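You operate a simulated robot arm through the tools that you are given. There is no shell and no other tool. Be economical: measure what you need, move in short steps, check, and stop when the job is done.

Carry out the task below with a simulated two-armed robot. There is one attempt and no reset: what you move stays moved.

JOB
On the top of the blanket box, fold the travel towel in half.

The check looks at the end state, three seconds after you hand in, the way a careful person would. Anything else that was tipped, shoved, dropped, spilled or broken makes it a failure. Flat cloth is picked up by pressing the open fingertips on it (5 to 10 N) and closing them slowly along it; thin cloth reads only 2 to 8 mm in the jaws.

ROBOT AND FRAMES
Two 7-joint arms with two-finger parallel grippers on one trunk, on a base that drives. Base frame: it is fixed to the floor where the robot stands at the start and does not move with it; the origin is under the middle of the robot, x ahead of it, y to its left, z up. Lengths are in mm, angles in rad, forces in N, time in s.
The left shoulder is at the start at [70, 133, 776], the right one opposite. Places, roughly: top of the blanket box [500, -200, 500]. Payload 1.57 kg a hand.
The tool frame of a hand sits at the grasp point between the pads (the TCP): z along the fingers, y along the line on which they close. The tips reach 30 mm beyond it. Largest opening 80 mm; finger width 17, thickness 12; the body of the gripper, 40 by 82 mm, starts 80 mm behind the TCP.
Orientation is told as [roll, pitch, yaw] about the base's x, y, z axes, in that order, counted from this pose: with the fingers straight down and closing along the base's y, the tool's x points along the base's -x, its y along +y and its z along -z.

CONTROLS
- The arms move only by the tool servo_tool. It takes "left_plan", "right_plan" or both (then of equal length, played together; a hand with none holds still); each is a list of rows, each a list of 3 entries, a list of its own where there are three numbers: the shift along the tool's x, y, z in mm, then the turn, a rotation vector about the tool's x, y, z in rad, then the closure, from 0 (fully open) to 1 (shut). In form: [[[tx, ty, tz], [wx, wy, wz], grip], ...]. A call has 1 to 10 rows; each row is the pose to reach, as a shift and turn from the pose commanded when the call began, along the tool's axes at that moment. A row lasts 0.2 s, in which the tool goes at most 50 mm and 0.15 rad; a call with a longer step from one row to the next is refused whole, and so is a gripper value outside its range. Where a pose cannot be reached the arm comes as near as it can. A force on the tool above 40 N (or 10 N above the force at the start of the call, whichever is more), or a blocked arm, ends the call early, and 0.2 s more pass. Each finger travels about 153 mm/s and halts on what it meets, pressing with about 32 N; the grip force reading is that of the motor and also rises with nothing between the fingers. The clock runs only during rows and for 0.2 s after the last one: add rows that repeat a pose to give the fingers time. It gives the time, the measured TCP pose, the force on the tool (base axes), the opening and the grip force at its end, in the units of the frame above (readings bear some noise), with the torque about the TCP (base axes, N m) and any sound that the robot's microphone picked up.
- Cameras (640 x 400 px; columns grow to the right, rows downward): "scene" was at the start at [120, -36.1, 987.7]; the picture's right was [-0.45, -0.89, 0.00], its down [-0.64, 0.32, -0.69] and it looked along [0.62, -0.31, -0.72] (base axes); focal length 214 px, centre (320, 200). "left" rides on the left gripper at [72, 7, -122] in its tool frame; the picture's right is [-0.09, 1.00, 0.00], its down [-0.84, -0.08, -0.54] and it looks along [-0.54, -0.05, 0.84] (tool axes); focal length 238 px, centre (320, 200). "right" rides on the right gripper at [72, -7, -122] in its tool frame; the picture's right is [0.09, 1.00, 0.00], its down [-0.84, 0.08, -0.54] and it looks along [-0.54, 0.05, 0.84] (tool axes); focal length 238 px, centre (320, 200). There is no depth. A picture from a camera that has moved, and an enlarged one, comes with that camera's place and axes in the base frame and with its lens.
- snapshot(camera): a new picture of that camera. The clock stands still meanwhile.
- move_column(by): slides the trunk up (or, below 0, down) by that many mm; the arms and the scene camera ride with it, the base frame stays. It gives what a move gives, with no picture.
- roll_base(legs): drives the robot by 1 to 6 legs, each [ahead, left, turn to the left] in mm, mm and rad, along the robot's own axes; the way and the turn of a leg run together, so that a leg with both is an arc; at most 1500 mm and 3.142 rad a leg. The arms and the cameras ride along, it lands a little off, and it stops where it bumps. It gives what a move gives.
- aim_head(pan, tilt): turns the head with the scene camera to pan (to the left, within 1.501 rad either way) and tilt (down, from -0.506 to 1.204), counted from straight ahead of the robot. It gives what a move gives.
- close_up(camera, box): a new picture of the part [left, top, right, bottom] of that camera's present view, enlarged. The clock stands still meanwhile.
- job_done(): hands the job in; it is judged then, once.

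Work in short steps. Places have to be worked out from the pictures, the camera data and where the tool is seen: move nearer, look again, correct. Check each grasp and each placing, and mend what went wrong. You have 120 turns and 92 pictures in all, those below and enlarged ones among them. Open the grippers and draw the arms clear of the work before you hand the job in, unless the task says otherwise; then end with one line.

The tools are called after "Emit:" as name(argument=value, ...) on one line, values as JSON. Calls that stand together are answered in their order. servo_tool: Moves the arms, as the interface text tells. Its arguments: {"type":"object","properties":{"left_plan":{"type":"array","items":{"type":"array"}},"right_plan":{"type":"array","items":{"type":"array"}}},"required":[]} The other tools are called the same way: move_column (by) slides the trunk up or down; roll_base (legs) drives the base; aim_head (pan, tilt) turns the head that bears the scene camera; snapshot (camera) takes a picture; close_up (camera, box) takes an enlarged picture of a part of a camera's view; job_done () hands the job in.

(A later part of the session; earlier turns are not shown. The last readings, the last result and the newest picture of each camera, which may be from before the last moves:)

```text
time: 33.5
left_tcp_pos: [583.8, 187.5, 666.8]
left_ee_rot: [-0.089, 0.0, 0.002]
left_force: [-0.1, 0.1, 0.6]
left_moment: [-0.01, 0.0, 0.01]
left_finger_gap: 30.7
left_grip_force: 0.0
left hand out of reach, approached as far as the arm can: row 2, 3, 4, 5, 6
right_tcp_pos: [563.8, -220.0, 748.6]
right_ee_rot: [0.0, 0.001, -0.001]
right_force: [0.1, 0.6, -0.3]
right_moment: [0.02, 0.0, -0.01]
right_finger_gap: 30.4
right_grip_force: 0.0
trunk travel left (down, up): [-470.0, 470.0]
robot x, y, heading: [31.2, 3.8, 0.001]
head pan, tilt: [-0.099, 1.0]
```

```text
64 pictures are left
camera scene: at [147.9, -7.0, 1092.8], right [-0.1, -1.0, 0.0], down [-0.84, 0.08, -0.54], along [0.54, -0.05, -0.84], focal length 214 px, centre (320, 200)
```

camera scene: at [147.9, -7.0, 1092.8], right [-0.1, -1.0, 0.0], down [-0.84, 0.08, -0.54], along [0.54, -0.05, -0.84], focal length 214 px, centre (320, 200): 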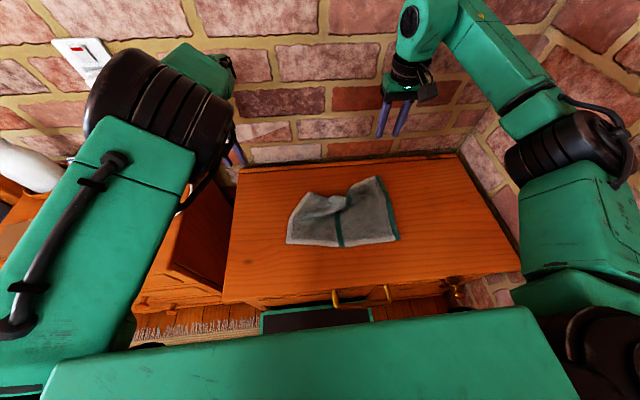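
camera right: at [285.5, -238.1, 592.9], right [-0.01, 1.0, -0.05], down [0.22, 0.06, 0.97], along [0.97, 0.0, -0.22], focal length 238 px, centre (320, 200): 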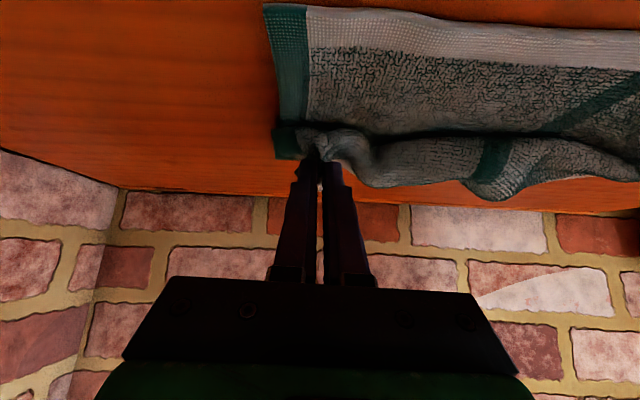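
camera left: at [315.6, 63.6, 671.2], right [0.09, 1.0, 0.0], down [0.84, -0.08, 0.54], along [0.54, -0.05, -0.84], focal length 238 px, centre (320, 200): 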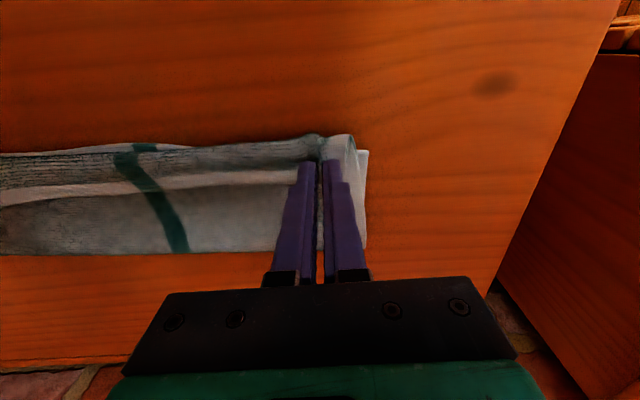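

The hand is still limited near x≈584, so I suspect a wrist roll joint at its stop. I test by yawing the tool one way while drawing back.

Emit:
servo_tool(left_plan=[[[0, 0, -5], [0.03, 0, 0.14], 0.62], [[10, 0, -10], [0.05, 0, 0.28], 0.62], [[20, 0, -10], [0.08, 0, 0.42], 0.62], [[30, 0, -10], [0.08, 0, 0.56], 0.62], [[50, 0, -10], [0.08, 0, 0.7], 0.62]])

Emit:
snapshot(camera="scene")

```text
time: 34.7
left_tcp_pos: [549.6, 203.3, 673.8]
left_ee_rot: [-0.142, -0.087, -0.698]
left_force: [-0.5, -0.3, -0.1]
left_moment: [0.01, -0.02, -0.02]
left_finger_gap: 30.3
left_grip_force: 0.1
left hand out of reach, approached as far as the arm can: row 4, 5
right_tcp_pos: [565.1, -218.8, 749.8]
right_ee_rot: [-0.001, 0.001, 0.0]
right_force: [-0.1, -0.2, 0.5]
right_moment: [0.03, 0.02, 0.01]
right_finger_gap: 30.5
right_grip_force: 0.1
trunk travel left (down, up): [-470.0, 470.0]
robot x, y, heading: [30.9, 1.1, -0.001]
head pan, tilt: [-0.099, 1.0]
```

```text
63 pictures are left
camera scene: at [147.9, -6.7, 1092.8], right [-0.1, -1.0, 0.0], down [-0.84, 0.08, -0.54], along [0.54, -0.05, -0.84], focal length 214 px, centre (320, 200)
```

scene: 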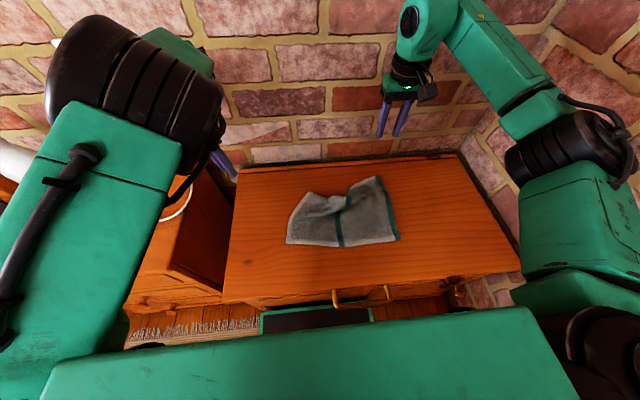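

Comparing upper-arm sides with the right arm, the elbow probably needs to go further over to the outside. I roll the fingers inward again from this state and undo the yaw.

Emit:
servo_tool(left_plan=[[[0, 0, -5], [0.1, 0, -0.1], 0.62], [[0, 0, -10], [0.2, 0, -0.2], 0.62], [[0, 0, -15], [0.3, 0, -0.3], 0.62], [[0, 0, -20], [0.4, 0, -0.4], 0.62], [[0, 0, -25], [0.5, 0, -0.5], 0.62], [[0, 0, -30], [0.6, 0, -0.6], 0.62], [[0, 0, -30], [0.7, 0, -0.7], 0.62]])

Emit:
snapshot(camera="scene")

```text
time: 36.3
left_tcp_pos: [551.5, 209.6, 701.8]
left_ee_rot: [-0.822, 0.243, -0.088]
left_force: [-1.1, -0.4, -0.3]
left_moment: [-0.04, 0.0, 0.03]
left_finger_gap: 30.2
left_grip_force: 0.0
right_tcp_pos: [564.2, -218.8, 750.5]
right_ee_rot: [-0.001, 0.002, 0.001]
right_force: [0.2, 0.2, 0.1]
right_moment: [-0.03, -0.03, -0.01]
right_finger_gap: 30.4
right_grip_force: 0.0
trunk travel left (down, up): [-470.0, 470.0]
robot x, y, heading: [29.6, -1.0, -0.002]
head pan, tilt: [-0.099, 1.0]
```

```text
62 pictures are left
camera scene: at [148.2, -6.3, 1092.8], right [-0.1, -1.0, 0.0], down [-0.84, 0.08, -0.54], along [0.54, -0.05, -0.84], focal length 214 px, centre (320, 200)
```

scene: 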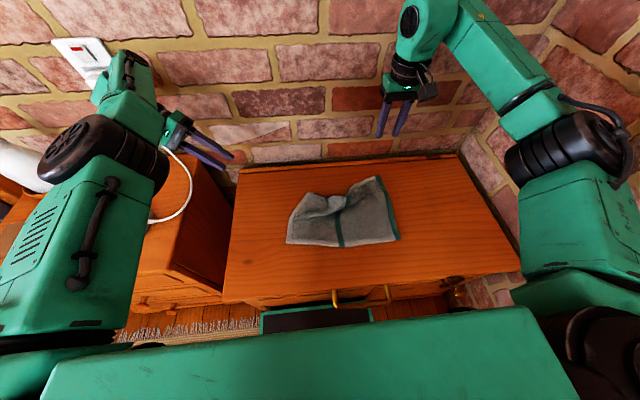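

The left elbow now mirrors the right arm's. Keeping the roll, I shift the hand inward so the wrist is where the mirrored wrist should be; after that I'll unroll about the wrist.

Emit:
servo_tool(left_plan=[[[0, -26, 13], [0, 0, 0], 0.62], [[0, -52, 26], [0, 0, 0], 0.62], [[0, -78, 38], [0, -0.08, 0], 0.62], [[0, -104, 50], [0, -0.16, 0], 0.62], [[0, -130, 63], [0, -0.24, 0], 0.62]])

Emit:
snapshot(camera="scene")

```text
time: 37.5
left_tcp_pos: [551.6, 72.2, 753.2]
left_ee_rot: [-0.791, 0.073, 0.088]
left_force: [-0.9, 0.8, 0.5]
left_moment: [0.01, -0.01, -0.02]
left_finger_gap: 30.3
left_grip_force: 0.1
right_tcp_pos: [564.5, -220.5, 748.7]
right_ee_rot: [0.003, 0.001, 0.0]
right_force: [-0.6, 0.1, -0.1]
right_moment: [0.02, 0.0, 0.04]
right_finger_gap: 30.4
right_grip_force: 0.0
trunk travel left (down, up): [-470.0, 470.0]
robot x, y, heading: [33.4, 0.5, -0.003]
head pan, tilt: [-0.099, 1.0]
```

```text
61 pictures are left
camera scene: at [147.4, -7.7, 1092.8], right [-0.1, -1.0, 0.0], down [-0.84, 0.08, -0.54], along [0.54, -0.05, -0.84], focal length 214 px, centre (320, 200)
```

scene: 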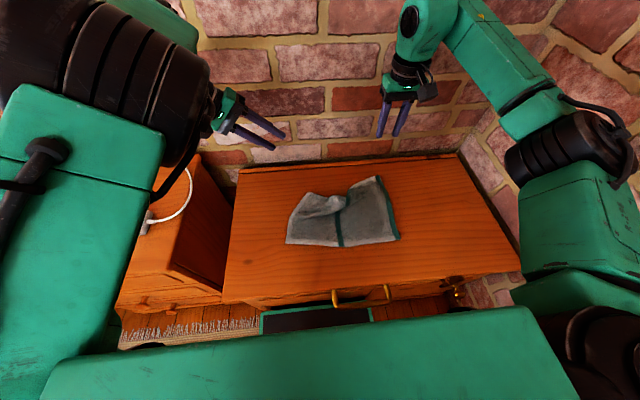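

The elbow rose again. I now unroll about the wrist point (which should only use the wrist joints) and see whether it is accepted here.

Emit:
servo_tool(left_plan=[[[0, 20, 1], [-0.13, 0, 0], 0.62], [[0, 40, 4], [-0.26, 0, 0], 0.62], [[0, 60, 12], [-0.39, 0, 0], 0.62], [[0, 80, 20], [-0.52, 0, 0], 0.62], [[0, 110, 34], [-0.65, 0, 0], 0.62], [[0, 140, 58], [-0.78, 0, 0], 0.62]])

Emit:
snapshot(camera="scene")

```text
time: 38.9
left_tcp_pos: [589.5, 154.4, 628.1]
left_ee_rot: [-0.039, 0.077, 0.087]
left_force: [0.0, -0.2, 0.3]
left_moment: [0.0, 0.01, -0.03]
left_finger_gap: 30.5
left_grip_force: 0.2
left hand out of reach, approached as far as the arm can: row 1, 2, 3, 4, 5, 6
right_tcp_pos: [564.6, -220.2, 748.5]
right_ee_rot: [0.003, 0.001, 0.0]
right_force: [0.0, 0.3, 0.3]
right_moment: [0.0, 0.03, -0.04]
right_finger_gap: 30.4
right_grip_force: 0.0
trunk travel left (down, up): [-470.0, 470.0]
robot x, y, heading: [29.9, 1.8, -0.006]
head pan, tilt: [-0.099, 1.0]
```

```text
60 pictures are left
camera scene: at [148.1, -7.2, 1092.8], right [-0.1, -1.0, 0.0], down [-0.84, 0.08, -0.54], along [0.54, -0.05, -0.84], focal length 214 px, centre (320, 200)
```

scene: 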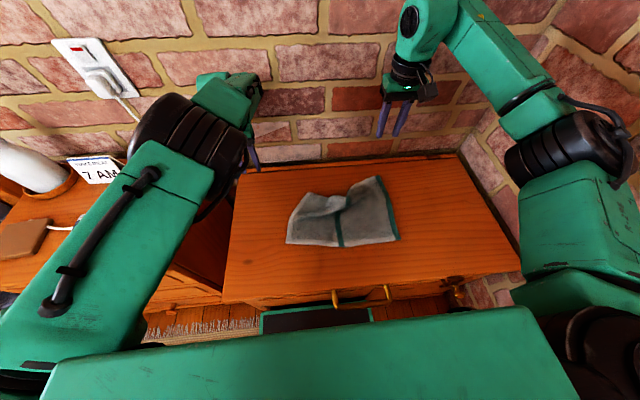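

With the elbow up, the wrist-bend limit holds the hand out. Pointing the fingers outward and keeping the wrist inward should push the forearm inward and the elbow outward, so I try that and then pull back.

Emit:
servo_tool(left_plan=[[[0, 8, -10], [-0.14, 0, 0], 0.62], [[0, 16, -20], [-0.28, 0, 0], 0.62], [[0, 24, -32], [-0.42, 0, 0], 0.62], [[0, 32, -44], [-0.56, 0, 0], 0.62], [[0, 42, -56], [-0.7, 0, 0], 0.62], [[0, 50, -65], [-0.82, 0, 0], 0.62], [[25, 50, -65], [-0.82, 0, 0], 0.62], [[50, 50, -65], [-0.82, 0, 0], 0.62], [[75, 50, -65], [-0.82, 0, 0], 0.62]])

Emit:
snapshot(camera="scene")

```text
time: 40.9
left_tcp_pos: [601.8, 240.5, 694.0]
left_ee_rot: [0.589, 0.016, 0.21]
left_force: [-0.1, 0.6, -0.1]
left_moment: [-0.04, -0.03, 0.02]
left_finger_gap: 30.4
left_grip_force: 0.1
left hand out of reach, approached as far as the arm can: row 1, 2, 3, 4, 5, 6, 7, 8, 9
right_tcp_pos: [565.1, -219.1, 749.0]
right_ee_rot: [-0.001, 0.002, 0.001]
right_force: [0.5, -0.9, 0.3]
right_moment: [0.0, 0.01, 0.0]
right_finger_gap: 30.4
right_grip_force: 0.0
trunk travel left (down, up): [-470.0, 470.0]
robot x, y, heading: [31.4, -0.8, -0.003]
head pan, tilt: [-0.099, 1.0]
```

```text
59 pictures are left
camera scene: at [148.0, -7.0, 1092.8], right [-0.1, -1.0, 0.0], down [-0.84, 0.08, -0.54], along [0.54, -0.05, -0.84], focal length 214 px, centre (320, 200)
```

scene: 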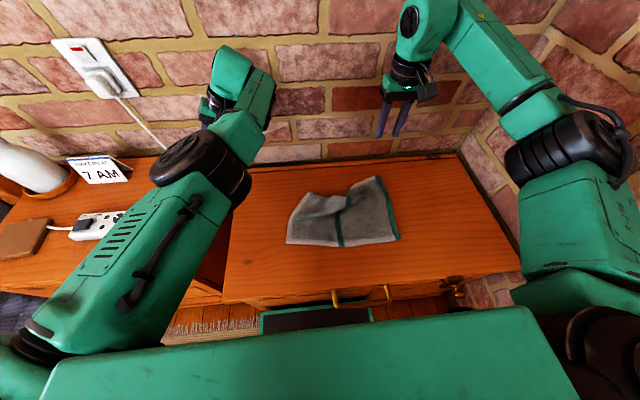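

Rolling the fingers inward is always free while outward is blocked, so the arm is wound one turn the wrong way. With the arm nearly straight, I'll unwind by rolling the hand about its wrist in the free direction (fingers inward, up, outward, down), well above everything. First 1.5 rad.

Emit:
servo_tool(left_plan=[[[3, -30, -2], [0.149, 0, 0], 0.62], [[6, -59, -9], [0.298, 0, 0], 0.62], [[9, -87, -20], [0.447, 0, 0], 0.62], [[12, -112, -35], [0.596, 0, 0], 0.62], [[15, -136, -53], [0.745, 0, 0], 0.62], [[18, -156, -75], [0.894, 0, 0], 0.62], [[20, -173, -99], [1.043, 0, 0], 0.62], [[20, -186, -126], [1.192, 0, 0], 0.62], [[20, -195, -155], [1.341, 0, 0], 0.62], [[20, -199, -184], [1.49, 0, 0], 0.62]])

Emit:
snapshot(camera="scene")

```text
time: 43.1
left_tcp_pos: [636.0, -26.6, 736.4]
left_ee_rot: [-0.902, 0.016, 0.209]
left_force: [-0.3, 0.3, -0.3]
left_moment: [-0.02, 0.01, -0.03]
left_finger_gap: 30.3
left_grip_force: 0.0
left hand out of reach, approached as far as the arm can: row 1
right_tcp_pos: [564.9, -219.8, 749.3]
right_ee_rot: [0.001, 0.0, 0.001]
right_force: [-0.6, -0.4, 0.3]
right_moment: [0.01, 0.0, -0.02]
right_finger_gap: 30.8
right_grip_force: 0.0
trunk travel left (down, up): [-470.0, 470.0]
robot x, y, heading: [28.5, -3.3, -0.001]
head pan, tilt: [-0.099, 1.0]
```

```text
58 pictures are left
camera scene: at [148.0, -7.0, 1092.8], right [-0.1, -1.0, 0.0], down [-0.84, 0.08, -0.54], along [0.54, -0.05, -0.84], focal length 214 px, centre (320, 200)
```

scene: 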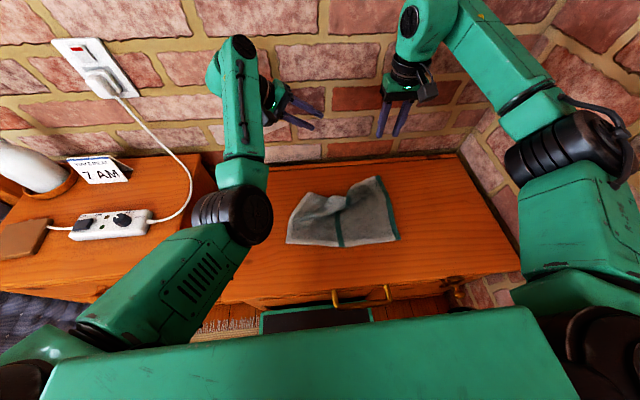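

It rolled freely. I continue the unwinding for another 1.5 rad, also drawing back 40 mm from the wall and up 60 mm.

Emit:
servo_tool(left_plan=[[[4, -35, -6], [0.149, 0, 0], 0.62], [[8, -68, -16], [0.298, 0, 0], 0.62], [[12, -101, -31], [0.447, 0, 0], 0.62], [[16, -131, -50], [0.596, 0, 0], 0.62], [[20, -159, -72], [0.745, 0, 0], 0.62], [[24, -184, -97], [0.894, 0, 0], 0.62], [[28, -206, -125], [1.043, 0, 0], 0.62], [[32, -224, -156], [1.192, 0, 0], 0.62], [[36, -237, -188], [1.341, 0, 0], 0.62], [[40, -246, -221], [1.49, 0, 0], 0.62]])

Emit:
snapshot(camera="scene")

```text
time: 45.3
left_tcp_pos: [596.9, -10.9, 1066.2]
left_ee_rot: [-2.391, 0.015, 0.209]
left_force: [0.2, 0.1, 0.2]
left_moment: [0.04, -0.02, 0.02]
left_finger_gap: 30.2
left_grip_force: 0.1
right_tcp_pos: [563.6, -219.0, 749.4]
right_ee_rot: [-0.001, 0.001, 0.001]
right_force: [0.0, 0.2, -0.7]
right_moment: [0.02, 0.0, 0.03]
right_finger_gap: 30.4
right_grip_force: 0.0
trunk travel left (down, up): [-470.0, 470.0]
robot x, y, heading: [27.4, 0.3, -0.0]
head pan, tilt: [-0.099, 1.0]
```

```text
57 pictures are left
camera scene: at [147.9, -6.9, 1092.8], right [-0.1, -1.0, 0.0], down [-0.84, 0.08, -0.54], along [0.54, -0.05, -0.84], focal length 214 px, centre (320, 200)
```

scene: 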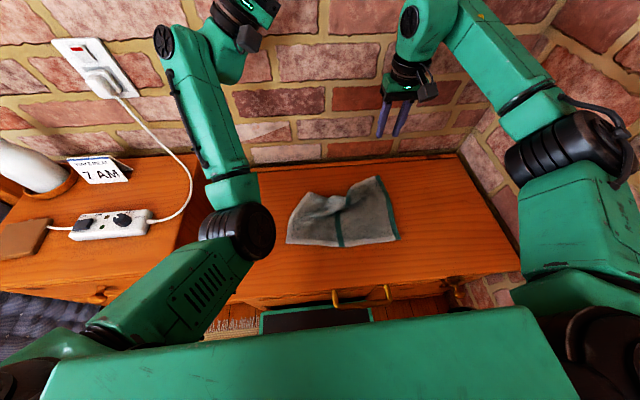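

All free so far. I continue another 1.49 rad about the wrist.

Emit:
servo_tool(left_plan=[[[0, -30, -2], [0.149, 0, 0], 0.62], [[0, -59, -9], [0.298, 0, 0], 0.62], [[0, -87, -20], [0.447, 0, 0], 0.62], [[0, -112, -35], [0.596, 0, 0], 0.62], [[0, -136, -53], [0.745, 0, 0], 0.62], [[0, -156, -75], [0.894, 0, 0], 0.62], [[0, -173, -99], [1.043, 0, 0], 0.62], [[0, -186, -126], [1.192, 0, 0], 0.62], [[0, -195, -155], [1.341, 0, 0], 0.62], [[0, -199, -184], [1.49, 0, 0], 0.62]])

Emit:
snapshot(camera="scene")

```text
time: 47.5
left_tcp_pos: [592.7, 258.6, 1066.7]
left_ee_rot: [2.404, 0.012, 0.211]
left_force: [-0.2, -0.6, -0.4]
left_moment: [-0.04, 0.02, 0.01]
left_finger_gap: 30.4
left_grip_force: 0.0
left hand out of reach, approached as far as the arm can: row 8, 9, 10
right_tcp_pos: [564.4, -218.5, 750.3]
right_ee_rot: [0.0, 0.002, 0.0]
right_force: [-0.6, 0.0, 0.4]
right_moment: [-0.03, 0.0, -0.04]
right_finger_gap: 30.4
right_grip_force: 0.0
trunk travel left (down, up): [-470.0, 470.0]
robot x, y, heading: [30.8, -1.4, -0.004]
head pan, tilt: [-0.099, 1.0]
```

```text
56 pictures are left
camera scene: at [148.1, -6.9, 1092.8], right [-0.1, -1.0, 0.0], down [-0.84, 0.08, -0.54], along [0.54, -0.05, -0.84], focal length 214 px, centre (320, 200)
```

scene: 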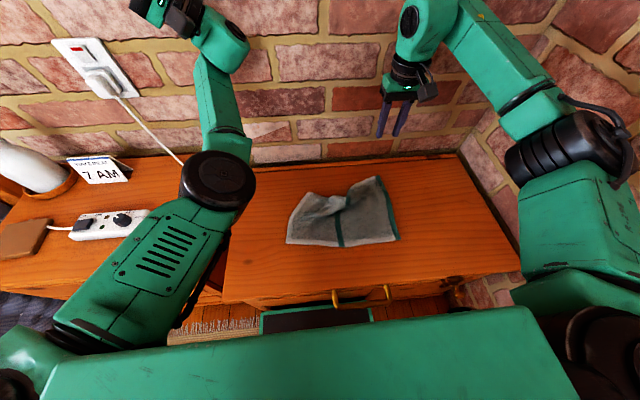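

It began to hit a limit in the last rows but still moved. I continue, letting the arm swivel as it must.

Emit:
servo_tool(left_plan=[[[0, -30, -2], [0.149, 0, 0], 0.62], [[0, -59, -9], [0.298, 0, 0], 0.62], [[0, -87, -20], [0.447, 0, 0], 0.62], [[0, -112, -35], [0.596, 0, 0], 0.62], [[0, -136, -53], [0.745, 0, 0], 0.62], [[0, -156, -75], [0.894, 0, 0], 0.62]])

Emit:
snapshot(camera="scene")

```text
time: 48.9
left_tcp_pos: [588.8, 319.0, 907.5]
left_ee_rot: [1.507, 0.015, 0.212]
left_force: [0.3, -0.5, -0.2]
left_moment: [-0.01, -0.01, 0.0]
left_finger_gap: 30.6
left_grip_force: 0.0
left hand out of reach, approached as far as the arm can: row 1, 2, 3, 4, 5, 6
right_tcp_pos: [563.9, -219.1, 748.4]
right_ee_rot: [0.001, 0.001, 0.0]
right_force: [0.2, 0.2, -0.2]
right_moment: [0.02, 0.04, -0.02]
right_finger_gap: 30.6
right_grip_force: 0.2
trunk travel left (down, up): [-470.0, 470.0]
robot x, y, heading: [28.5, -3.1, 0.001]
head pan, tilt: [-0.099, 1.0]
```

```text
55 pictures are left
camera scene: at [148.1, -7.1, 1092.8], right [-0.1, -1.0, 0.0], down [-0.84, 0.08, -0.54], along [0.54, -0.05, -0.84], focal length 214 px, centre (320, 200)
```

scene: 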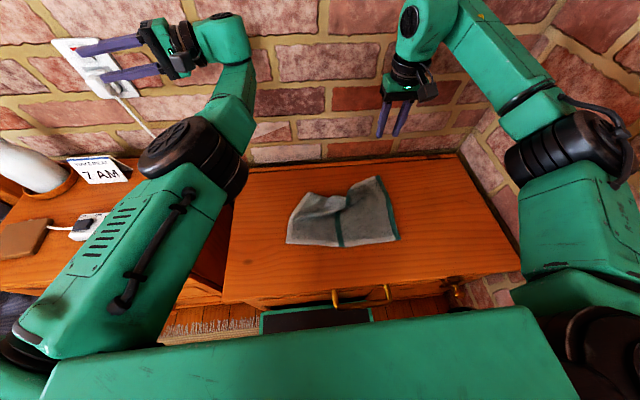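

The fingers are now horizontal outward and tracking well. I continue down to vertical.

Emit:
servo_tool(left_plan=[[[0, -30, -2], [0.149, 0, 0], 0.62], [[0, -59, -9], [0.298, 0, 0], 0.62], [[0, -87, -20], [0.447, 0, 0], 0.62], [[0, -112, -35], [0.596, 0, 0], 0.62], [[0, -136, -53], [0.745, 0, 0], 0.62], [[0, -156, -75], [0.894, 0, 0], 0.62], [[0, -173, -99], [1.043, 0, 0], 0.62], [[0, -186, -126], [1.192, 0, 0], 0.62], [[0, -195, -155], [1.341, 0, 0], 0.62], [[0, -199, -184], [1.49, 0, 0], 0.62]])

Emit:
snapshot(camera="scene")

```text
time: 51.1
left_tcp_pos: [569.6, 195.1, 772.2]
left_ee_rot: [0.975, 0.02, 0.225]
left_force: [0.2, 0.0, 0.2]
left_moment: [-0.03, 0.01, 0.05]
left_finger_gap: 30.4
left_grip_force: 0.1
left hand out of reach, approached as far as the arm can: row 4, 5, 6, 7, 8, 9, 10
right_tcp_pos: [563.6, -216.9, 749.5]
right_ee_rot: [-0.002, 0.002, 0.0]
right_force: [0.7, 0.8, -0.9]
right_moment: [-0.06, 0.0, -0.01]
right_finger_gap: 30.4
right_grip_force: 0.1
trunk travel left (down, up): [-470.0, 470.0]
robot x, y, heading: [31.1, 2.6, -0.002]
head pan, tilt: [-0.099, 1.0]
```

```text
54 pictures are left
camera scene: at [148.7, -4.8, 1092.7], right [-0.1, -1.0, 0.0], down [-0.84, 0.08, -0.54], along [0.54, -0.06, -0.84], focal length 214 px, centre (320, 200)
```

scene: 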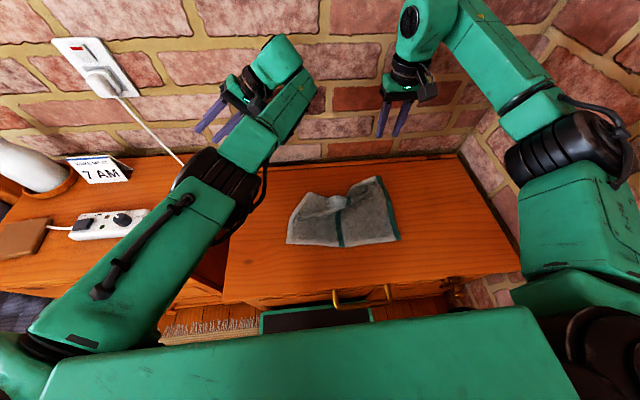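

The forearm now points inward as on the right arm, and only the last of the roll is left. I finish it about the fingertip instead, letting the wrist move outward.

Emit:
servo_tool(left_plan=[[[0, 5, 0], [0.14, 0, 0], 0.62], [[0, 10, 0], [0.28, 0, 0], 0.62], [[0, 15, 0], [0.42, 0, 0], 0.62], [[0, 15, 0], [0.56, 0, 0], 0.62], [[0, 15, 0], [0.7, 0, 0], 0.62], [[0, 15, 0], [0.84, 0, 0], 0.62], [[0, 15, 0], [0.975, 0, 0], 0.62]])

Emit:
snapshot(camera="scene")

```text
time: 52.7
left_tcp_pos: [570.2, 193.0, 774.0]
left_ee_rot: [0.977, 0.02, 0.226]
left_force: [0.1, 0.1, -0.1]
left_moment: [0.01, 0.0, -0.01]
left_finger_gap: 30.6
left_grip_force: 0.1
left hand out of reach, approached as far as the arm can: row 1, 2, 3, 4, 5, 6, 7
right_tcp_pos: [563.5, -218.3, 749.8]
right_ee_rot: [0.0, 0.003, 0.0]
right_force: [0.0, 0.6, -0.6]
right_moment: [0.06, 0.01, 0.0]
right_finger_gap: 30.7
right_grip_force: 0.0
trunk travel left (down, up): [-470.0, 470.0]
robot x, y, heading: [28.9, -0.2, 0.002]
head pan, tilt: [-0.099, 1.0]
```

```text
53 pictures are left
camera scene: at [148.1, -7.0, 1092.8], right [-0.1, -1.0, 0.0], down [-0.84, 0.08, -0.54], along [0.54, -0.05, -0.84], focal length 214 px, centre (320, 200)
```

scene: 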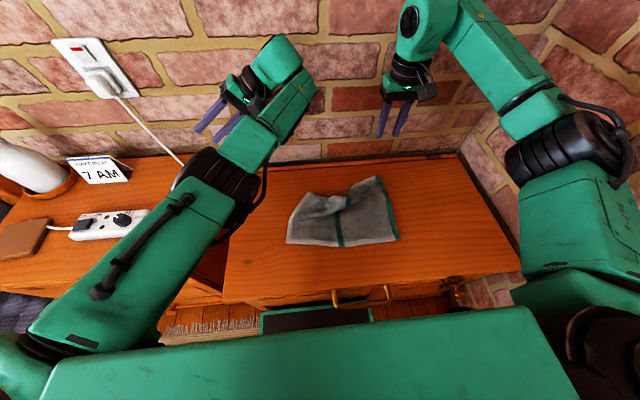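

It is stuck at a joint stop in this exact posture. I test translating back and outward with this orientation held.

Emit:
servo_tool(left_plan=[[[25, 5, 5], [0, 0, 0], 0.62], [[50, 10, 10], [0, 0, 0], 0.62], [[75, 15, 15], [0, 0, 0], 0.62], [[100, 20, 20], [0, 0, 0], 0.62]])

Emit:
snapshot(camera="scene")

```text
time: 53.7
left_tcp_pos: [570.4, 194.1, 773.0]
left_ee_rot: [0.975, 0.02, 0.226]
left_force: [0.4, -0.4, -0.2]
left_moment: [0.04, -0.01, 0.02]
left_finger_gap: 30.2
left_grip_force: 0.2
left hand out of reach, approached as far as the arm can: row 1, 2, 3, 4
right_tcp_pos: [563.4, -220.1, 749.3]
right_ee_rot: [-0.001, 0.002, 0.001]
right_force: [0.3, -0.2, -0.1]
right_moment: [-0.01, -0.01, 0.0]
right_finger_gap: 30.2
right_grip_force: 0.1
trunk travel left (down, up): [-470.0, 470.0]
robot x, y, heading: [32.8, 2.7, 0.004]
head pan, tilt: [-0.099, 1.0]
```

```text
52 pictures are left
camera scene: at [148.1, -7.0, 1092.8], right [-0.1, -1.0, 0.0], down [-0.84, 0.08, -0.54], along [0.54, -0.05, -0.84], focal length 214 px, centre (320, 200)
```

scene: 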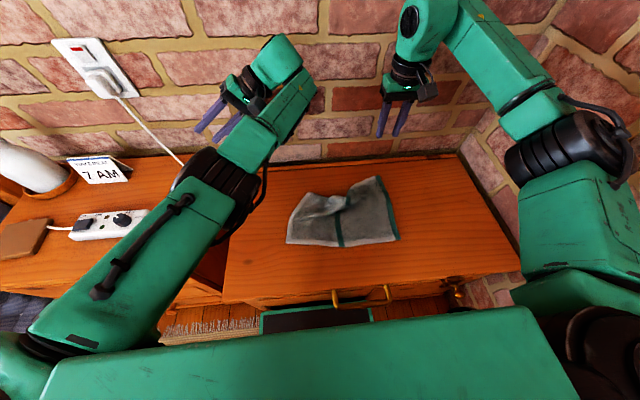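

No motion that way. I test the tool yaw about its own axis, in case the last joint is at its stop, returning to an upright roll at the same time.

Emit:
servo_tool(left_plan=[[[0, 0, 0], [0, 0, -0.14], 0.62], [[0, 0, 0], [0, 0, -0.28], 0.62], [[0, 0, 0], [0, 0, -0.42], 0.62], [[0, 0, 0], [0, 0, -0.56], 0.62], [[0, 0, 0], [0.1, 0, -0.6], 0.62], [[0, 0, 0], [0.2, 0, -0.6], 0.62], [[0, 0, 0], [0.3, 0, -0.6], 0.62]])

```text
time: 55.3
left_tcp_pos: [570.1, 193.2, 773.5]
left_ee_rot: [0.903, -0.437, 0.56]
left_force: [0.9, 0.3, 0.7]
left_moment: [-0.01, -0.01, -0.04]
left_finger_gap: 30.4
left_grip_force: 0.1
left hand out of reach, approached as far as the arm can: row 3, 4, 5, 6, 7
right_tcp_pos: [564.9, -219.3, 748.8]
right_ee_rot: [0.0, 0.002, 0.001]
right_force: [0.3, 0.1, 0.0]
right_moment: [0.04, 0.02, -0.03]
right_finger_gap: 30.7
right_grip_force: 0.0
trunk travel left (down, up): [-470.0, 470.0]
robot x, y, heading: [26.7, -0.8, -0.002]
head pan, tilt: [-0.099, 1.0]
```

Yaw moved about 0.5 and then stopped. I try the other yaw direction, further.

Emit:
servo_tool(left_plan=[[[0, 0, 0], [0, 0, 0.149], 0.62], [[0, 0, 0], [0, 0, 0.298], 0.62], [[0, 0, 0], [0, 0, 0.447], 0.62], [[0, 0, 0], [0, 0, 0.596], 0.62], [[0, 0, 0], [0, 0, 0.745], 0.62], [[0, 0, 0], [0, 0, 0.894], 0.62], [[0, 0, 0], [0, 0, 1.04], 0.62], [[0, 0, 0], [0, 0, 1.19], 0.62]])

Emit:
snapshot(camera="scene")

```text
time: 57.1
left_tcp_pos: [570.0, 193.9, 771.5]
left_ee_rot: [0.863, 0.53, -0.168]
left_force: [0.5, 0.0, -1.3]
left_moment: [0.0, 0.01, 0.01]
left_finger_gap: 30.3
left_grip_force: 0.1
left hand out of reach, approached as far as the arm can: row 8
right_tcp_pos: [564.2, -220.1, 749.7]
right_ee_rot: [0.001, 0.001, -0.001]
right_force: [0.2, 0.7, -0.5]
right_moment: [0.0, 0.01, -0.03]
right_finger_gap: 30.6
right_grip_force: 0.0
trunk travel left (down, up): [-470.0, 470.0]
robot x, y, heading: [30.3, -3.0, -0.004]
head pan, tilt: [-0.099, 1.0]
```

```text
51 pictures are left
camera scene: at [148.1, -7.0, 1092.8], right [-0.1, -1.0, 0.0], down [-0.84, 0.08, -0.54], along [0.54, -0.05, -0.84], focal length 214 px, centre (320, 200)
```

scene: 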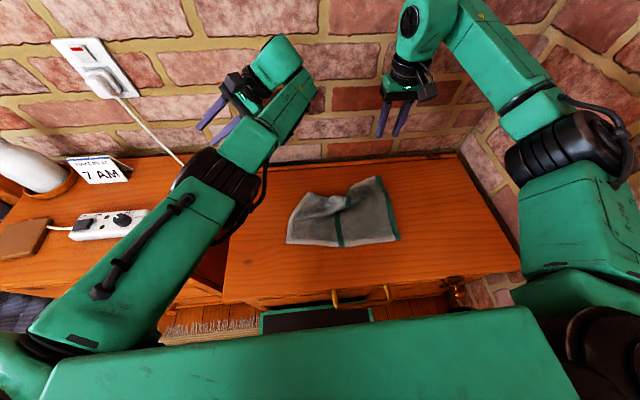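

Only the last joint moves here; the wrist bend is at its stop because the forearm swung too far inward. I back out: undo the yaw first, then reverse the roll to horizontal.

Emit:
servo_tool(left_plan=[[[0, 0, 0], [0, 0, -0.149], 0.62], [[0, 0, 0], [0, 0, -0.298], 0.62], [[0, 0, 0], [0, 0, -0.447], 0.62], [[0, 0, 0], [0, 0, -0.596], 0.62]])

Emit:
servo_tool(left_plan=[[[0, 30, -2], [-0.149, 0, 0], 0.62], [[0, 59, -9], [-0.298, 0, 0], 0.62], [[0, 87, -20], [-0.447, 0, 0], 0.62], [[0, 112, -35], [-0.596, 0, 0], 0.62]])

Emit:
snapshot(camera="scene")

```text
time: 58.1
left_tcp_pos: [570.1, 195.3, 771.4]
left_ee_rot: [0.975, 0.046, 0.206]
left_force: [0.1, 0.3, -0.1]
left_moment: [0.0, 0.02, 0.0]
left_finger_gap: 30.5
left_grip_force: 0.1
right_tcp_pos: [564.8, -219.7, 749.2]
right_ee_rot: [0.001, 0.001, 0.001]
right_force: [-0.6, 0.4, -0.1]
right_moment: [-0.02, -0.03, 0.01]
right_finger_gap: 30.5
right_grip_force: 0.0
trunk travel left (down, up): [-470.0, 470.0]
robot x, y, heading: [30.5, -3.3, 0.001]
head pan, tilt: [-0.099, 1.0]
```

```text
time: 59.1
left_tcp_pos: [579.0, 235.4, 868.4]
left_ee_rot: [1.562, 0.048, 0.194]
left_force: [0.3, 0.0, -1.0]
left_moment: [-0.02, 0.03, 0.01]
left_finger_gap: 30.6
left_grip_force: 0.0
left hand out of reach, approached as far as the arm can: row 1, 2, 3, 4
right_tcp_pos: [565.0, -219.6, 749.0]
right_ee_rot: [0.001, 0.001, 0.001]
right_force: [0.1, -0.2, 0.5]
right_moment: [-0.06, -0.02, 0.0]
right_finger_gap: 30.6
right_grip_force: 0.0
trunk travel left (down, up): [-470.0, 470.0]
robot x, y, heading: [33.2, -1.0, -0.0]
head pan, tilt: [-0.099, 1.0]
```

```text
50 pictures are left
camera scene: at [148.9, -7.3, 1092.7], right [-0.1, -1.0, 0.0], down [-0.84, 0.08, -0.54], along [0.54, -0.05, -0.84], focal length 214 px, centre (320, 200)
```

scene: 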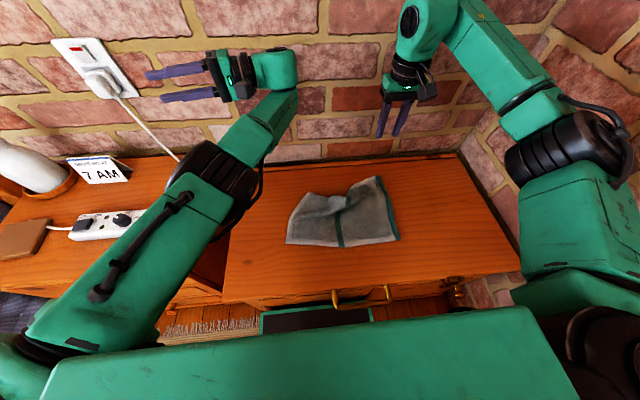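

Now I move the hand outward so the forearm points forward, then roll down with the wrist travelling outward and the arm well extended.

Emit:
servo_tool(left_plan=[[[5, 0, 27], [0, 0, 0], 0.62], [[10, 0, 54], [0, 0, 0], 0.62], [[15, 0, 80], [0, 0, 0], 0.62], [[18, -15, 80], [0.149, 0, 0], 0.62], [[20, -30, 80], [0.298, 0, 0], 0.62], [[20, -45, 80], [0.447, 0, 0], 0.62], [[20, -60, 80], [0.596, 0, 0], 0.62], [[20, -75, 80], [0.745, 0, 0], 0.62], [[20, -90, 80], [0.894, 0, 0], 0.62], [[20, -105, 80], [1.043, 0, 0], 0.62]])

Emit:
snapshot(camera="scene")

```text
time: 61.3
left_tcp_pos: [575.5, 297.0, 881.9]
left_ee_rot: [0.905, 0.078, 0.235]
left_force: [-1.1, 1.0, 0.3]
left_moment: [-0.02, -0.01, 0.0]
left_finger_gap: 30.5
left_grip_force: 0.1
left hand out of reach, approached as far as the arm can: row 1, 2, 3, 4, 5, 6, 7, 8, 9, 10
right_tcp_pos: [564.5, -218.3, 749.1]
right_ee_rot: [0.001, 0.001, -0.002]
right_force: [0.3, 0.1, -0.5]
right_moment: [0.0, -0.01, -0.04]
right_finger_gap: 30.3
right_grip_force: 0.0
trunk travel left (down, up): [-470.0, 470.0]
robot x, y, heading: [29.5, -1.2, 0.0]
head pan, tilt: [-0.099, 1.0]
```

```text
49 pictures are left
camera scene: at [148.0, -7.1, 1092.8], right [-0.1, -1.0, 0.0], down [-0.84, 0.08, -0.54], along [0.54, -0.05, -0.84], focal length 214 px, centre (320, 200)
```

scene: 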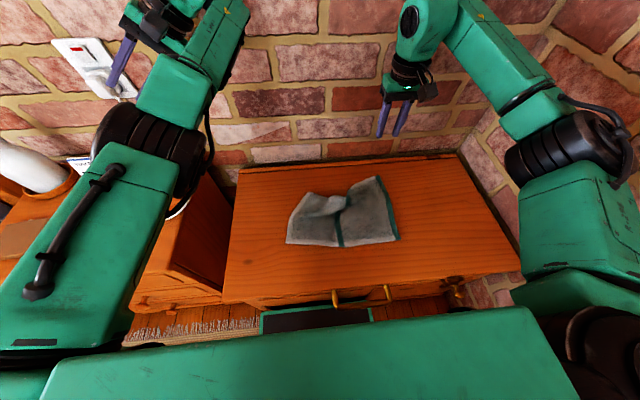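

Progress: the hand kept rolling with the elbow outward. I continue rolling down to vertical with the hand held out here.

Emit:
servo_tool(left_plan=[[[0, 0, 0], [0.149, 0, 0], 0.62], [[0, 0, 0], [0.298, 0, 0], 0.62], [[0, 0, 0], [0.447, 0, 0], 0.62], [[0, 0, 0], [0.596, 0, 0], 0.62], [[0, 0, 0], [0.745, 0, 0], 0.62], [[0, 0, 0], [0.894, 0, 0], 0.62]])

Emit:
snapshot(camera="scene")

```text
time: 62.7
left_tcp_pos: [576.5, 297.4, 880.6]
left_ee_rot: [0.906, 0.077, 0.235]
left_force: [0.8, 0.6, 0.1]
left_moment: [0.02, 0.01, 0.01]
left_finger_gap: 30.3
left_grip_force: 0.0
left hand out of reach, approached as far as the arm can: row 1, 2, 3, 4, 5, 6
right_tcp_pos: [564.5, -219.2, 749.0]
right_ee_rot: [0.0, 0.0, -0.001]
right_force: [-0.2, 0.2, 0.1]
right_moment: [0.02, 0.01, 0.02]
right_finger_gap: 30.3
right_grip_force: 0.0
trunk travel left (down, up): [-470.0, 470.0]
robot x, y, heading: [32.0, -2.4, -0.002]
head pan, tilt: [-0.099, 1.0]
```

```text
48 pictures are left
camera scene: at [148.1, -6.9, 1092.8], right [-0.1, -1.0, 0.0], down [-0.84, 0.08, -0.54], along [0.54, -0.05, -0.84], focal length 214 px, centre (320, 200)
```

scene: 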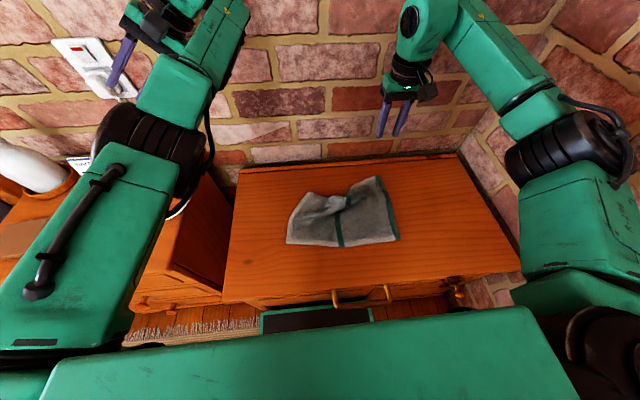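

The roll is stopped because the forearm points upward. I lower the hand 100 mm with orientation held, then try rolling again.

Emit:
servo_tool(left_plan=[[[0, -20, 15], [0, 0, 0], 0.62], [[0, -40, 31], [0, 0, 0], 0.62], [[0, -60, 47], [0, 0, 0], 0.62], [[0, -79, 62], [0, 0, 0], 0.62], [[0, -79, 62], [0.149, 0, 0], 0.62], [[0, -79, 62], [0.298, 0, 0], 0.62], [[0, -79, 62], [0.447, 0, 0], 0.62], [[0, -79, 62], [0.596, 0, 0], 0.62], [[0, -79, 62], [0.745, 0, 0], 0.62], [[0, -79, 62], [0.89, 0, 0], 0.62]])

Emit:
snapshot(camera="scene")

```text
time: 64.9
left_tcp_pos: [577.5, 260.7, 830.4]
left_ee_rot: [0.945, 0.083, 0.24]
left_force: [-0.4, 0.6, -0.3]
left_moment: [-0.01, -0.04, -0.01]
left_finger_gap: 30.4
left_grip_force: 0.0
left hand out of reach, approached as far as the arm can: row 1, 2, 3, 4, 5, 6, 7, 8, 9, 10
right_tcp_pos: [564.7, -218.9, 748.7]
right_ee_rot: [-0.001, 0.001, 0.0]
right_force: [0.8, -0.3, 0.2]
right_moment: [0.0, 0.0, 0.0]
right_finger_gap: 30.6
right_grip_force: 0.1
trunk travel left (down, up): [-470.0, 470.0]
robot x, y, heading: [27.9, 0.0, 0.0]
head pan, tilt: [-0.099, 1.0]
```

```text
47 pictures are left
camera scene: at [148.1, -6.9, 1092.8], right [-0.1, -1.0, 0.0], down [-0.84, 0.08, -0.54], along [0.54, -0.05, -0.84], focal length 214 px, centre (320, 200)
```

scene: 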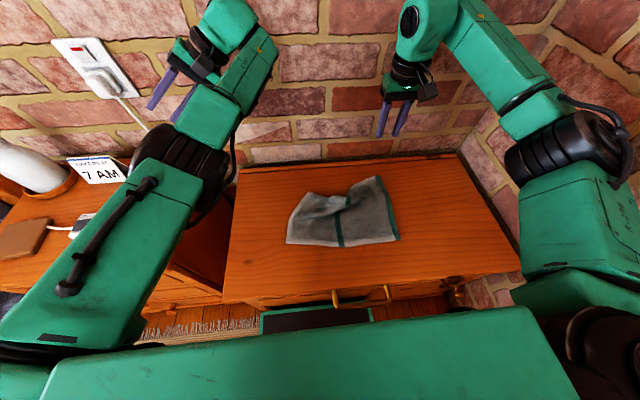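

The stop appears to be the forearm-roll joint, so lowering the elbow outward should relieve it. With the forearm now forward, I pull the hand straight back to bend the elbow.

Emit:
servo_tool(left_plan=[[[25, 0, 0], [0, 0, 0], 0.62], [[50, 0, 0], [0, 0, 0], 0.62], [[75, 0, 0], [0, 0, 0], 0.62], [[100, 0, 0], [0, 0, 0], 0.62], [[125, 0, 0], [0, 0, 0], 0.62], [[150, 0, 0], [0, 0, 0], 0.62]])

Emit:
snapshot(camera="scene")

```text
time: 66.3
left_tcp_pos: [577.1, 260.9, 829.8]
left_ee_rot: [0.944, 0.082, 0.239]
left_force: [-0.3, -1.5, 0.4]
left_moment: [0.0, 0.03, 0.02]
left_finger_gap: 30.5
left_grip_force: 0.0
left hand out of reach, approached as far as the arm can: row 1, 2, 3, 4, 5, 6
right_tcp_pos: [563.9, -218.4, 748.7]
right_ee_rot: [0.001, 0.001, 0.001]
right_force: [0.0, 0.7, 0.2]
right_moment: [-0.01, -0.05, -0.01]
right_finger_gap: 30.6
right_grip_force: 0.0
trunk travel left (down, up): [-470.0, 470.0]
robot x, y, heading: [29.5, 3.4, 0.001]
head pan, tilt: [-0.099, 1.0]
```

```text
46 pictures are left
camera scene: at [148.1, -6.9, 1092.8], right [-0.1, -1.0, 0.0], down [-0.84, 0.08, -0.54], along [0.54, -0.05, -0.84], focal length 214 px, centre (320, 200)
```

scene: 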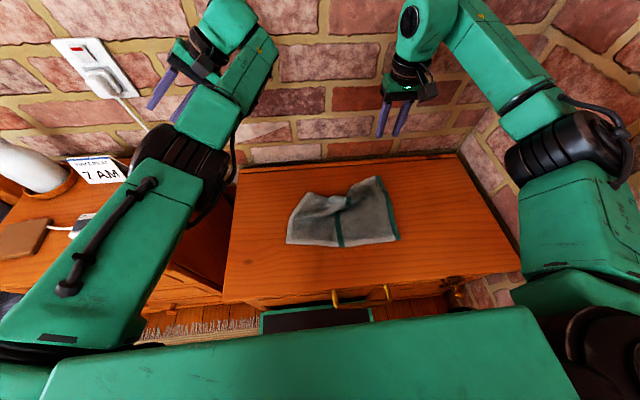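

The left arm only works in its other branch, with the hand upright at x≥580 relative to where the base is now. That is enough if the base itself drives back to carry the cloth over. So I roll the left hand back the way it came, first 1.49 rad.

Emit:
servo_tool(left_plan=[[[0, 30, -2], [-0.149, 0, 0], 0.62], [[0, 59, -9], [-0.298, 0, 0], 0.62], [[0, 87, -20], [-0.447, 0, 0], 0.62], [[0, 112, -35], [-0.596, 0, 0], 0.62], [[0, 136, -53], [-0.745, 0, 0], 0.62], [[0, 156, -75], [-0.894, 0, 0], 0.62], [[0, 173, -99], [-1.043, 0, 0], 0.62], [[0, 186, -126], [-1.192, 0, 0], 0.62], [[0, 195, -155], [-1.341, 0, 0], 0.62], [[0, 199, -184], [-1.49, 0, 0], 0.62]])

Emit:
servo_tool(left_plan=[[[0, 30, -2], [-0.149, 0, 0], 0.62], [[0, 59, -9], [-0.298, 0, 0], 0.62], [[0, 87, -20], [-0.447, 0, 0], 0.62], [[0, 112, -35], [-0.596, 0, 0], 0.62], [[0, 136, -53], [-0.745, 0, 0], 0.62], [[0, 156, -75], [-0.894, 0, 0], 0.62], [[0, 173, -99], [-1.043, 0, 0], 0.62], [[0, 186, -126], [-1.192, 0, 0], 0.62]])

Emit:
snapshot(camera="scene")

```text
time: 68.5
left_tcp_pos: [611.0, 238.1, 1097.8]
left_ee_rot: [2.437, 0.081, 0.239]
left_force: [-0.2, -1.3, 0.0]
left_moment: [0.02, 0.0, 0.03]
left_finger_gap: 30.5
left_grip_force: 0.0
right_tcp_pos: [564.8, -219.4, 748.5]
right_ee_rot: [-0.001, 0.002, -0.001]
right_force: [-0.2, -0.2, -0.9]
right_moment: [-0.01, 0.01, 0.0]
right_finger_gap: 30.2
right_grip_force: 0.1
trunk travel left (down, up): [-470.0, 470.0]
robot x, y, heading: [30.5, -2.8, 0.003]
head pan, tilt: [-0.099, 1.0]
```

```text
time: 70.3
left_tcp_pos: [664.5, 18.8, 1124.0]
left_ee_rot: [-2.653, 0.08, 0.24]
left_force: [0.4, 0.1, -0.1]
left_moment: [0.01, -0.03, -0.03]
left_finger_gap: 30.3
left_grip_force: 0.0
right_tcp_pos: [564.3, -219.9, 749.5]
right_ee_rot: [-0.002, 0.002, 0.0]
right_force: [0.0, 0.2, 0.8]
right_moment: [0.01, -0.03, 0.02]
right_finger_gap: 30.5
right_grip_force: 0.0
trunk travel left (down, up): [-470.0, 470.0]
robot x, y, heading: [34.8, -0.9, 0.003]
head pan, tilt: [-0.099, 1.0]
```

```text
45 pictures are left
camera scene: at [148.2, -7.0, 1092.8], right [-0.1, -1.0, 0.0], down [-0.84, 0.08, -0.54], along [0.54, -0.05, -0.84], focal length 214 px, centre (320, 200)
```

scene: 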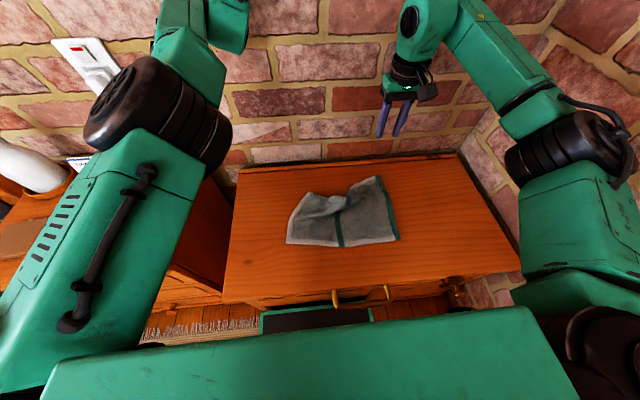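

All of that was free, and the elbow stayed up and outward this time. I now draw the hand back from the wall to bend the elbow on this side.

Emit:
servo_tool(left_plan=[[[25, 0, 0], [0, 0, 0], 0.62], [[50, 0, 0], [0, 0, 0], 0.62], [[75, 0, 0], [0, 0, 0], 0.62], [[100, 0, 0], [0, 0, 0], 0.62], [[125, 0, 0], [0, 0, 0], 0.62], [[150, 0, 0], [0, 0, 0], 0.62]])

Emit:
snapshot(camera="scene")

```text
time: 71.7
left_tcp_pos: [625.8, 24.1, 1144.3]
left_ee_rot: [-2.656, 0.079, 0.24]
left_force: [0.0, -0.3, -0.2]
left_moment: [-0.02, -0.02, -0.01]
left_finger_gap: 30.2
left_grip_force: 0.0
left hand out of reach, approached as far as the arm can: row 2, 3, 4, 5, 6
right_tcp_pos: [565.2, -219.5, 748.3]
right_ee_rot: [0.0, 0.003, 0.0]
right_force: [0.4, -0.4, 0.5]
right_moment: [0.03, 0.02, 0.02]
right_finger_gap: 30.5
right_grip_force: 0.1
trunk travel left (down, up): [-470.0, 470.0]
robot x, y, heading: [30.2, 3.0, -0.003]
head pan, tilt: [-0.099, 1.0]
```

```text
44 pictures are left
camera scene: at [148.0, -6.9, 1092.8], right [-0.1, -1.0, 0.0], down [-0.84, 0.08, -0.54], along [0.54, -0.05, -0.84], focal length 214 px, centre (320, 200)
```

scene: 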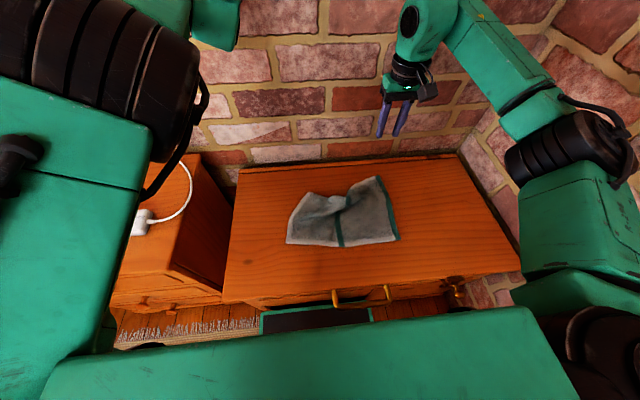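

I accept the base-driving plan and roll the rest of the way to vertical in two calls.

Emit:
servo_tool(left_plan=[[[0, 30, -2], [-0.149, 0, 0], 0.62], [[0, 59, -9], [-0.298, 0, 0], 0.62], [[0, 87, -20], [-0.447, 0, 0], 0.62], [[0, 112, -35], [-0.596, 0, 0], 0.62], [[0, 136, -53], [-0.745, 0, 0], 0.62], [[0, 156, -75], [-0.894, 0, 0], 0.62], [[0, 173, -99], [-1.043, 0, 0], 0.62], [[0, 186, -126], [-1.192, 0, 0], 0.62], [[0, 195, -155], [-1.341, 0, 0], 0.62]])

Emit:
servo_tool(left_plan=[[[0, 30, -2], [-0.149, 0, 0], 0.62], [[0, 59, -9], [-0.298, 0, 0], 0.62], [[0, 87, -20], [-0.447, 0, 0], 0.62], [[0, 112, -35], [-0.596, 0, 0], 0.62], [[0, 136, -53], [-0.745, 0, 0], 0.62], [[0, 156, -75], [-0.894, 0, 0], 0.62], [[0, 173, -99], [-1.043, 0, 0], 0.62], [[0, 186, -126], [-1.192, 0, 0], 0.62], [[0, 195, -155], [-1.31, 0, 0], 0.62]])

Emit:
snapshot(camera="scene")

```text
time: 73.7
left_tcp_pos: [637.2, -74.4, 922.0]
left_ee_rot: [-1.312, 0.082, 0.238]
left_force: [0.0, 0.6, 0.1]
left_moment: [0.01, 0.02, -0.03]
left_finger_gap: 30.5
left_grip_force: 0.0
right_tcp_pos: [563.9, -219.1, 749.1]
right_ee_rot: [-0.001, 0.001, -0.001]
right_force: [0.0, -0.3, -0.2]
right_moment: [-0.03, 0.03, 0.01]
right_finger_gap: 30.6
right_grip_force: 0.0
trunk travel left (down, up): [-470.0, 470.0]
robot x, y, heading: [31.4, -0.5, 0.0]
head pan, tilt: [-0.099, 1.0]
```

```text
time: 75.7
left_tcp_pos: [571.1, 142.5, 848.7]
left_ee_rot: [-0.003, 0.087, 0.238]
left_force: [0.2, 0.1, -0.5]
left_moment: [-0.05, -0.05, -0.03]
left_finger_gap: 30.4
left_grip_force: 0.0
left hand out of reach, approached as far as the arm can: row 1, 2, 3, 4, 5, 6, 7, 8, 9
right_tcp_pos: [562.7, -218.0, 751.0]
right_ee_rot: [0.0, -0.002, 0.0]
right_force: [-0.2, 0.6, -0.1]
right_moment: [-0.01, 0.01, 0.02]
right_finger_gap: 30.5
right_grip_force: 0.0
trunk travel left (down, up): [-470.0, 470.0]
robot x, y, heading: [30.9, 0.3, 0.003]
head pan, tilt: [-0.099, 1.0]
```

```text
43 pictures are left
camera scene: at [145.9, -6.5, 1093.0], right [-0.1, -1.0, 0.0], down [-0.84, 0.08, -0.54], along [0.54, -0.05, -0.84], focal length 214 px, centre (320, 200)
```

scene: 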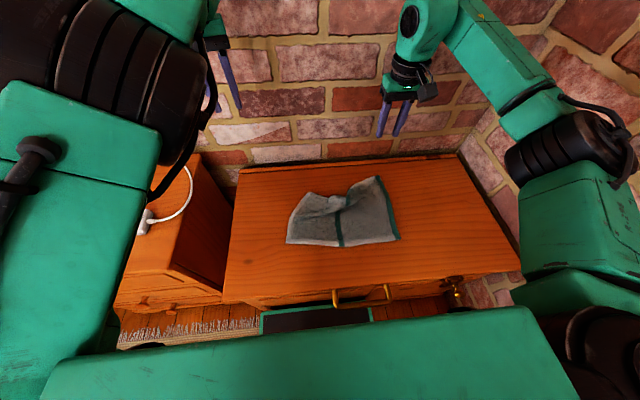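

The left hand is upright again at a usable place. Now I look closely at the towel's present shape.

Emit:
close_up(camera="scene", box=[250, 150, 430, 262])

```text
3.56 times, centred on (340, 206) of scene
camera zoom: at [145.9, -6.5, 1093.0], right [-0.1, -1.0, 0.0], down [-0.84, 0.08, -0.54], along [0.54, -0.05, -0.84], focal length 763 px, centre (249, 179)
```

zoom: 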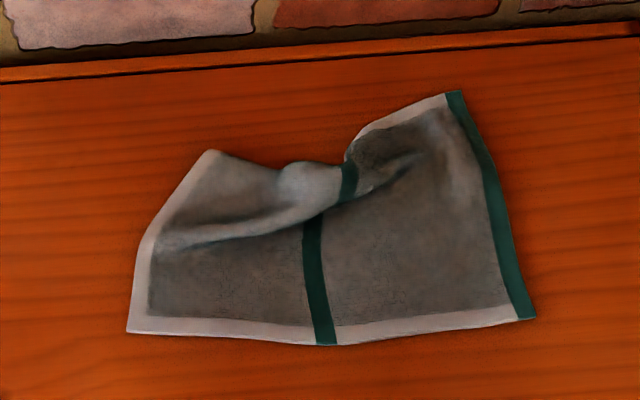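

The left flap is already folded part-way, with its hem about 75 mm short of the near edge, while corner C (far right, ≈(601,-262)) is flat. I can finish with the right arm alone: first C over to the near-right corner, then the left corner. Lower the column back first.

Emit:
move_column(by=-120)

Emit:
servo_tool(right_plan=[[[-5, -10, 15], [0, 0, 0], 0.62], [[-10, -20, 30], [0, 0, 0], 0.62], [[-18, -26, 50], [0, 0, 0], 0.62], [[-22, -26, 70], [0, 0, 0], 0.62], [[-22, -26, 70], [0, 0, 0], 0.62]])

Emit:
snapshot(camera="right")

```text
time: 77.2
left_tcp_pos: [571.8, 142.1, 725.5]
left_ee_rot: [-0.007, 0.089, 0.239]
left_force: [0.8, -0.4, 0.6]
left_moment: [0.01, -0.02, 0.02]
left_finger_gap: 30.5
left_grip_force: 0.1
right_tcp_pos: [563.8, -218.6, 630.3]
right_ee_rot: [0.001, 0.002, -0.001]
right_force: [-0.2, 0.0, -0.6]
right_moment: [0.02, 0.03, 0.01]
right_finger_gap: 30.3
right_grip_force: 0.0
trunk travel left (down, up): [-350.0, 590.0]
robot x, y, heading: [31.1, 2.5, 0.002]
head pan, tilt: [-0.099, 1.0]
```

```text
time: 78.4
left_tcp_pos: [572.2, 142.6, 726.6]
left_ee_rot: [-0.008, 0.088, 0.238]
left_force: [-0.5, -0.5, 0.2]
left_moment: [-0.02, 0.02, 0.0]
left_finger_gap: 30.2
left_grip_force: 0.0
right_tcp_pos: [586.5, -245.3, 559.0]
right_ee_rot: [-0.001, 0.002, 0.001]
right_force: [1.0, 0.1, 0.7]
right_moment: [-0.01, 0.01, 0.01]
right_finger_gap: 30.4
right_grip_force: 0.1
trunk travel left (down, up): [-350.0, 590.0]
robot x, y, heading: [31.2, 0.8, -0.002]
head pan, tilt: [-0.099, 1.0]
```

```text
41 pictures are left
camera right: at [514.6, -251.7, 681.5], right [-0.09, 1.0, 0.0], down [0.84, 0.08, 0.54], along [0.54, 0.05, -0.84], focal length 238 px, centre (320, 200)
```

right: 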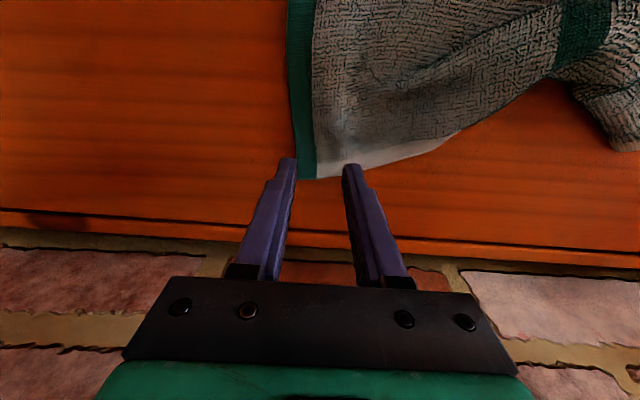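

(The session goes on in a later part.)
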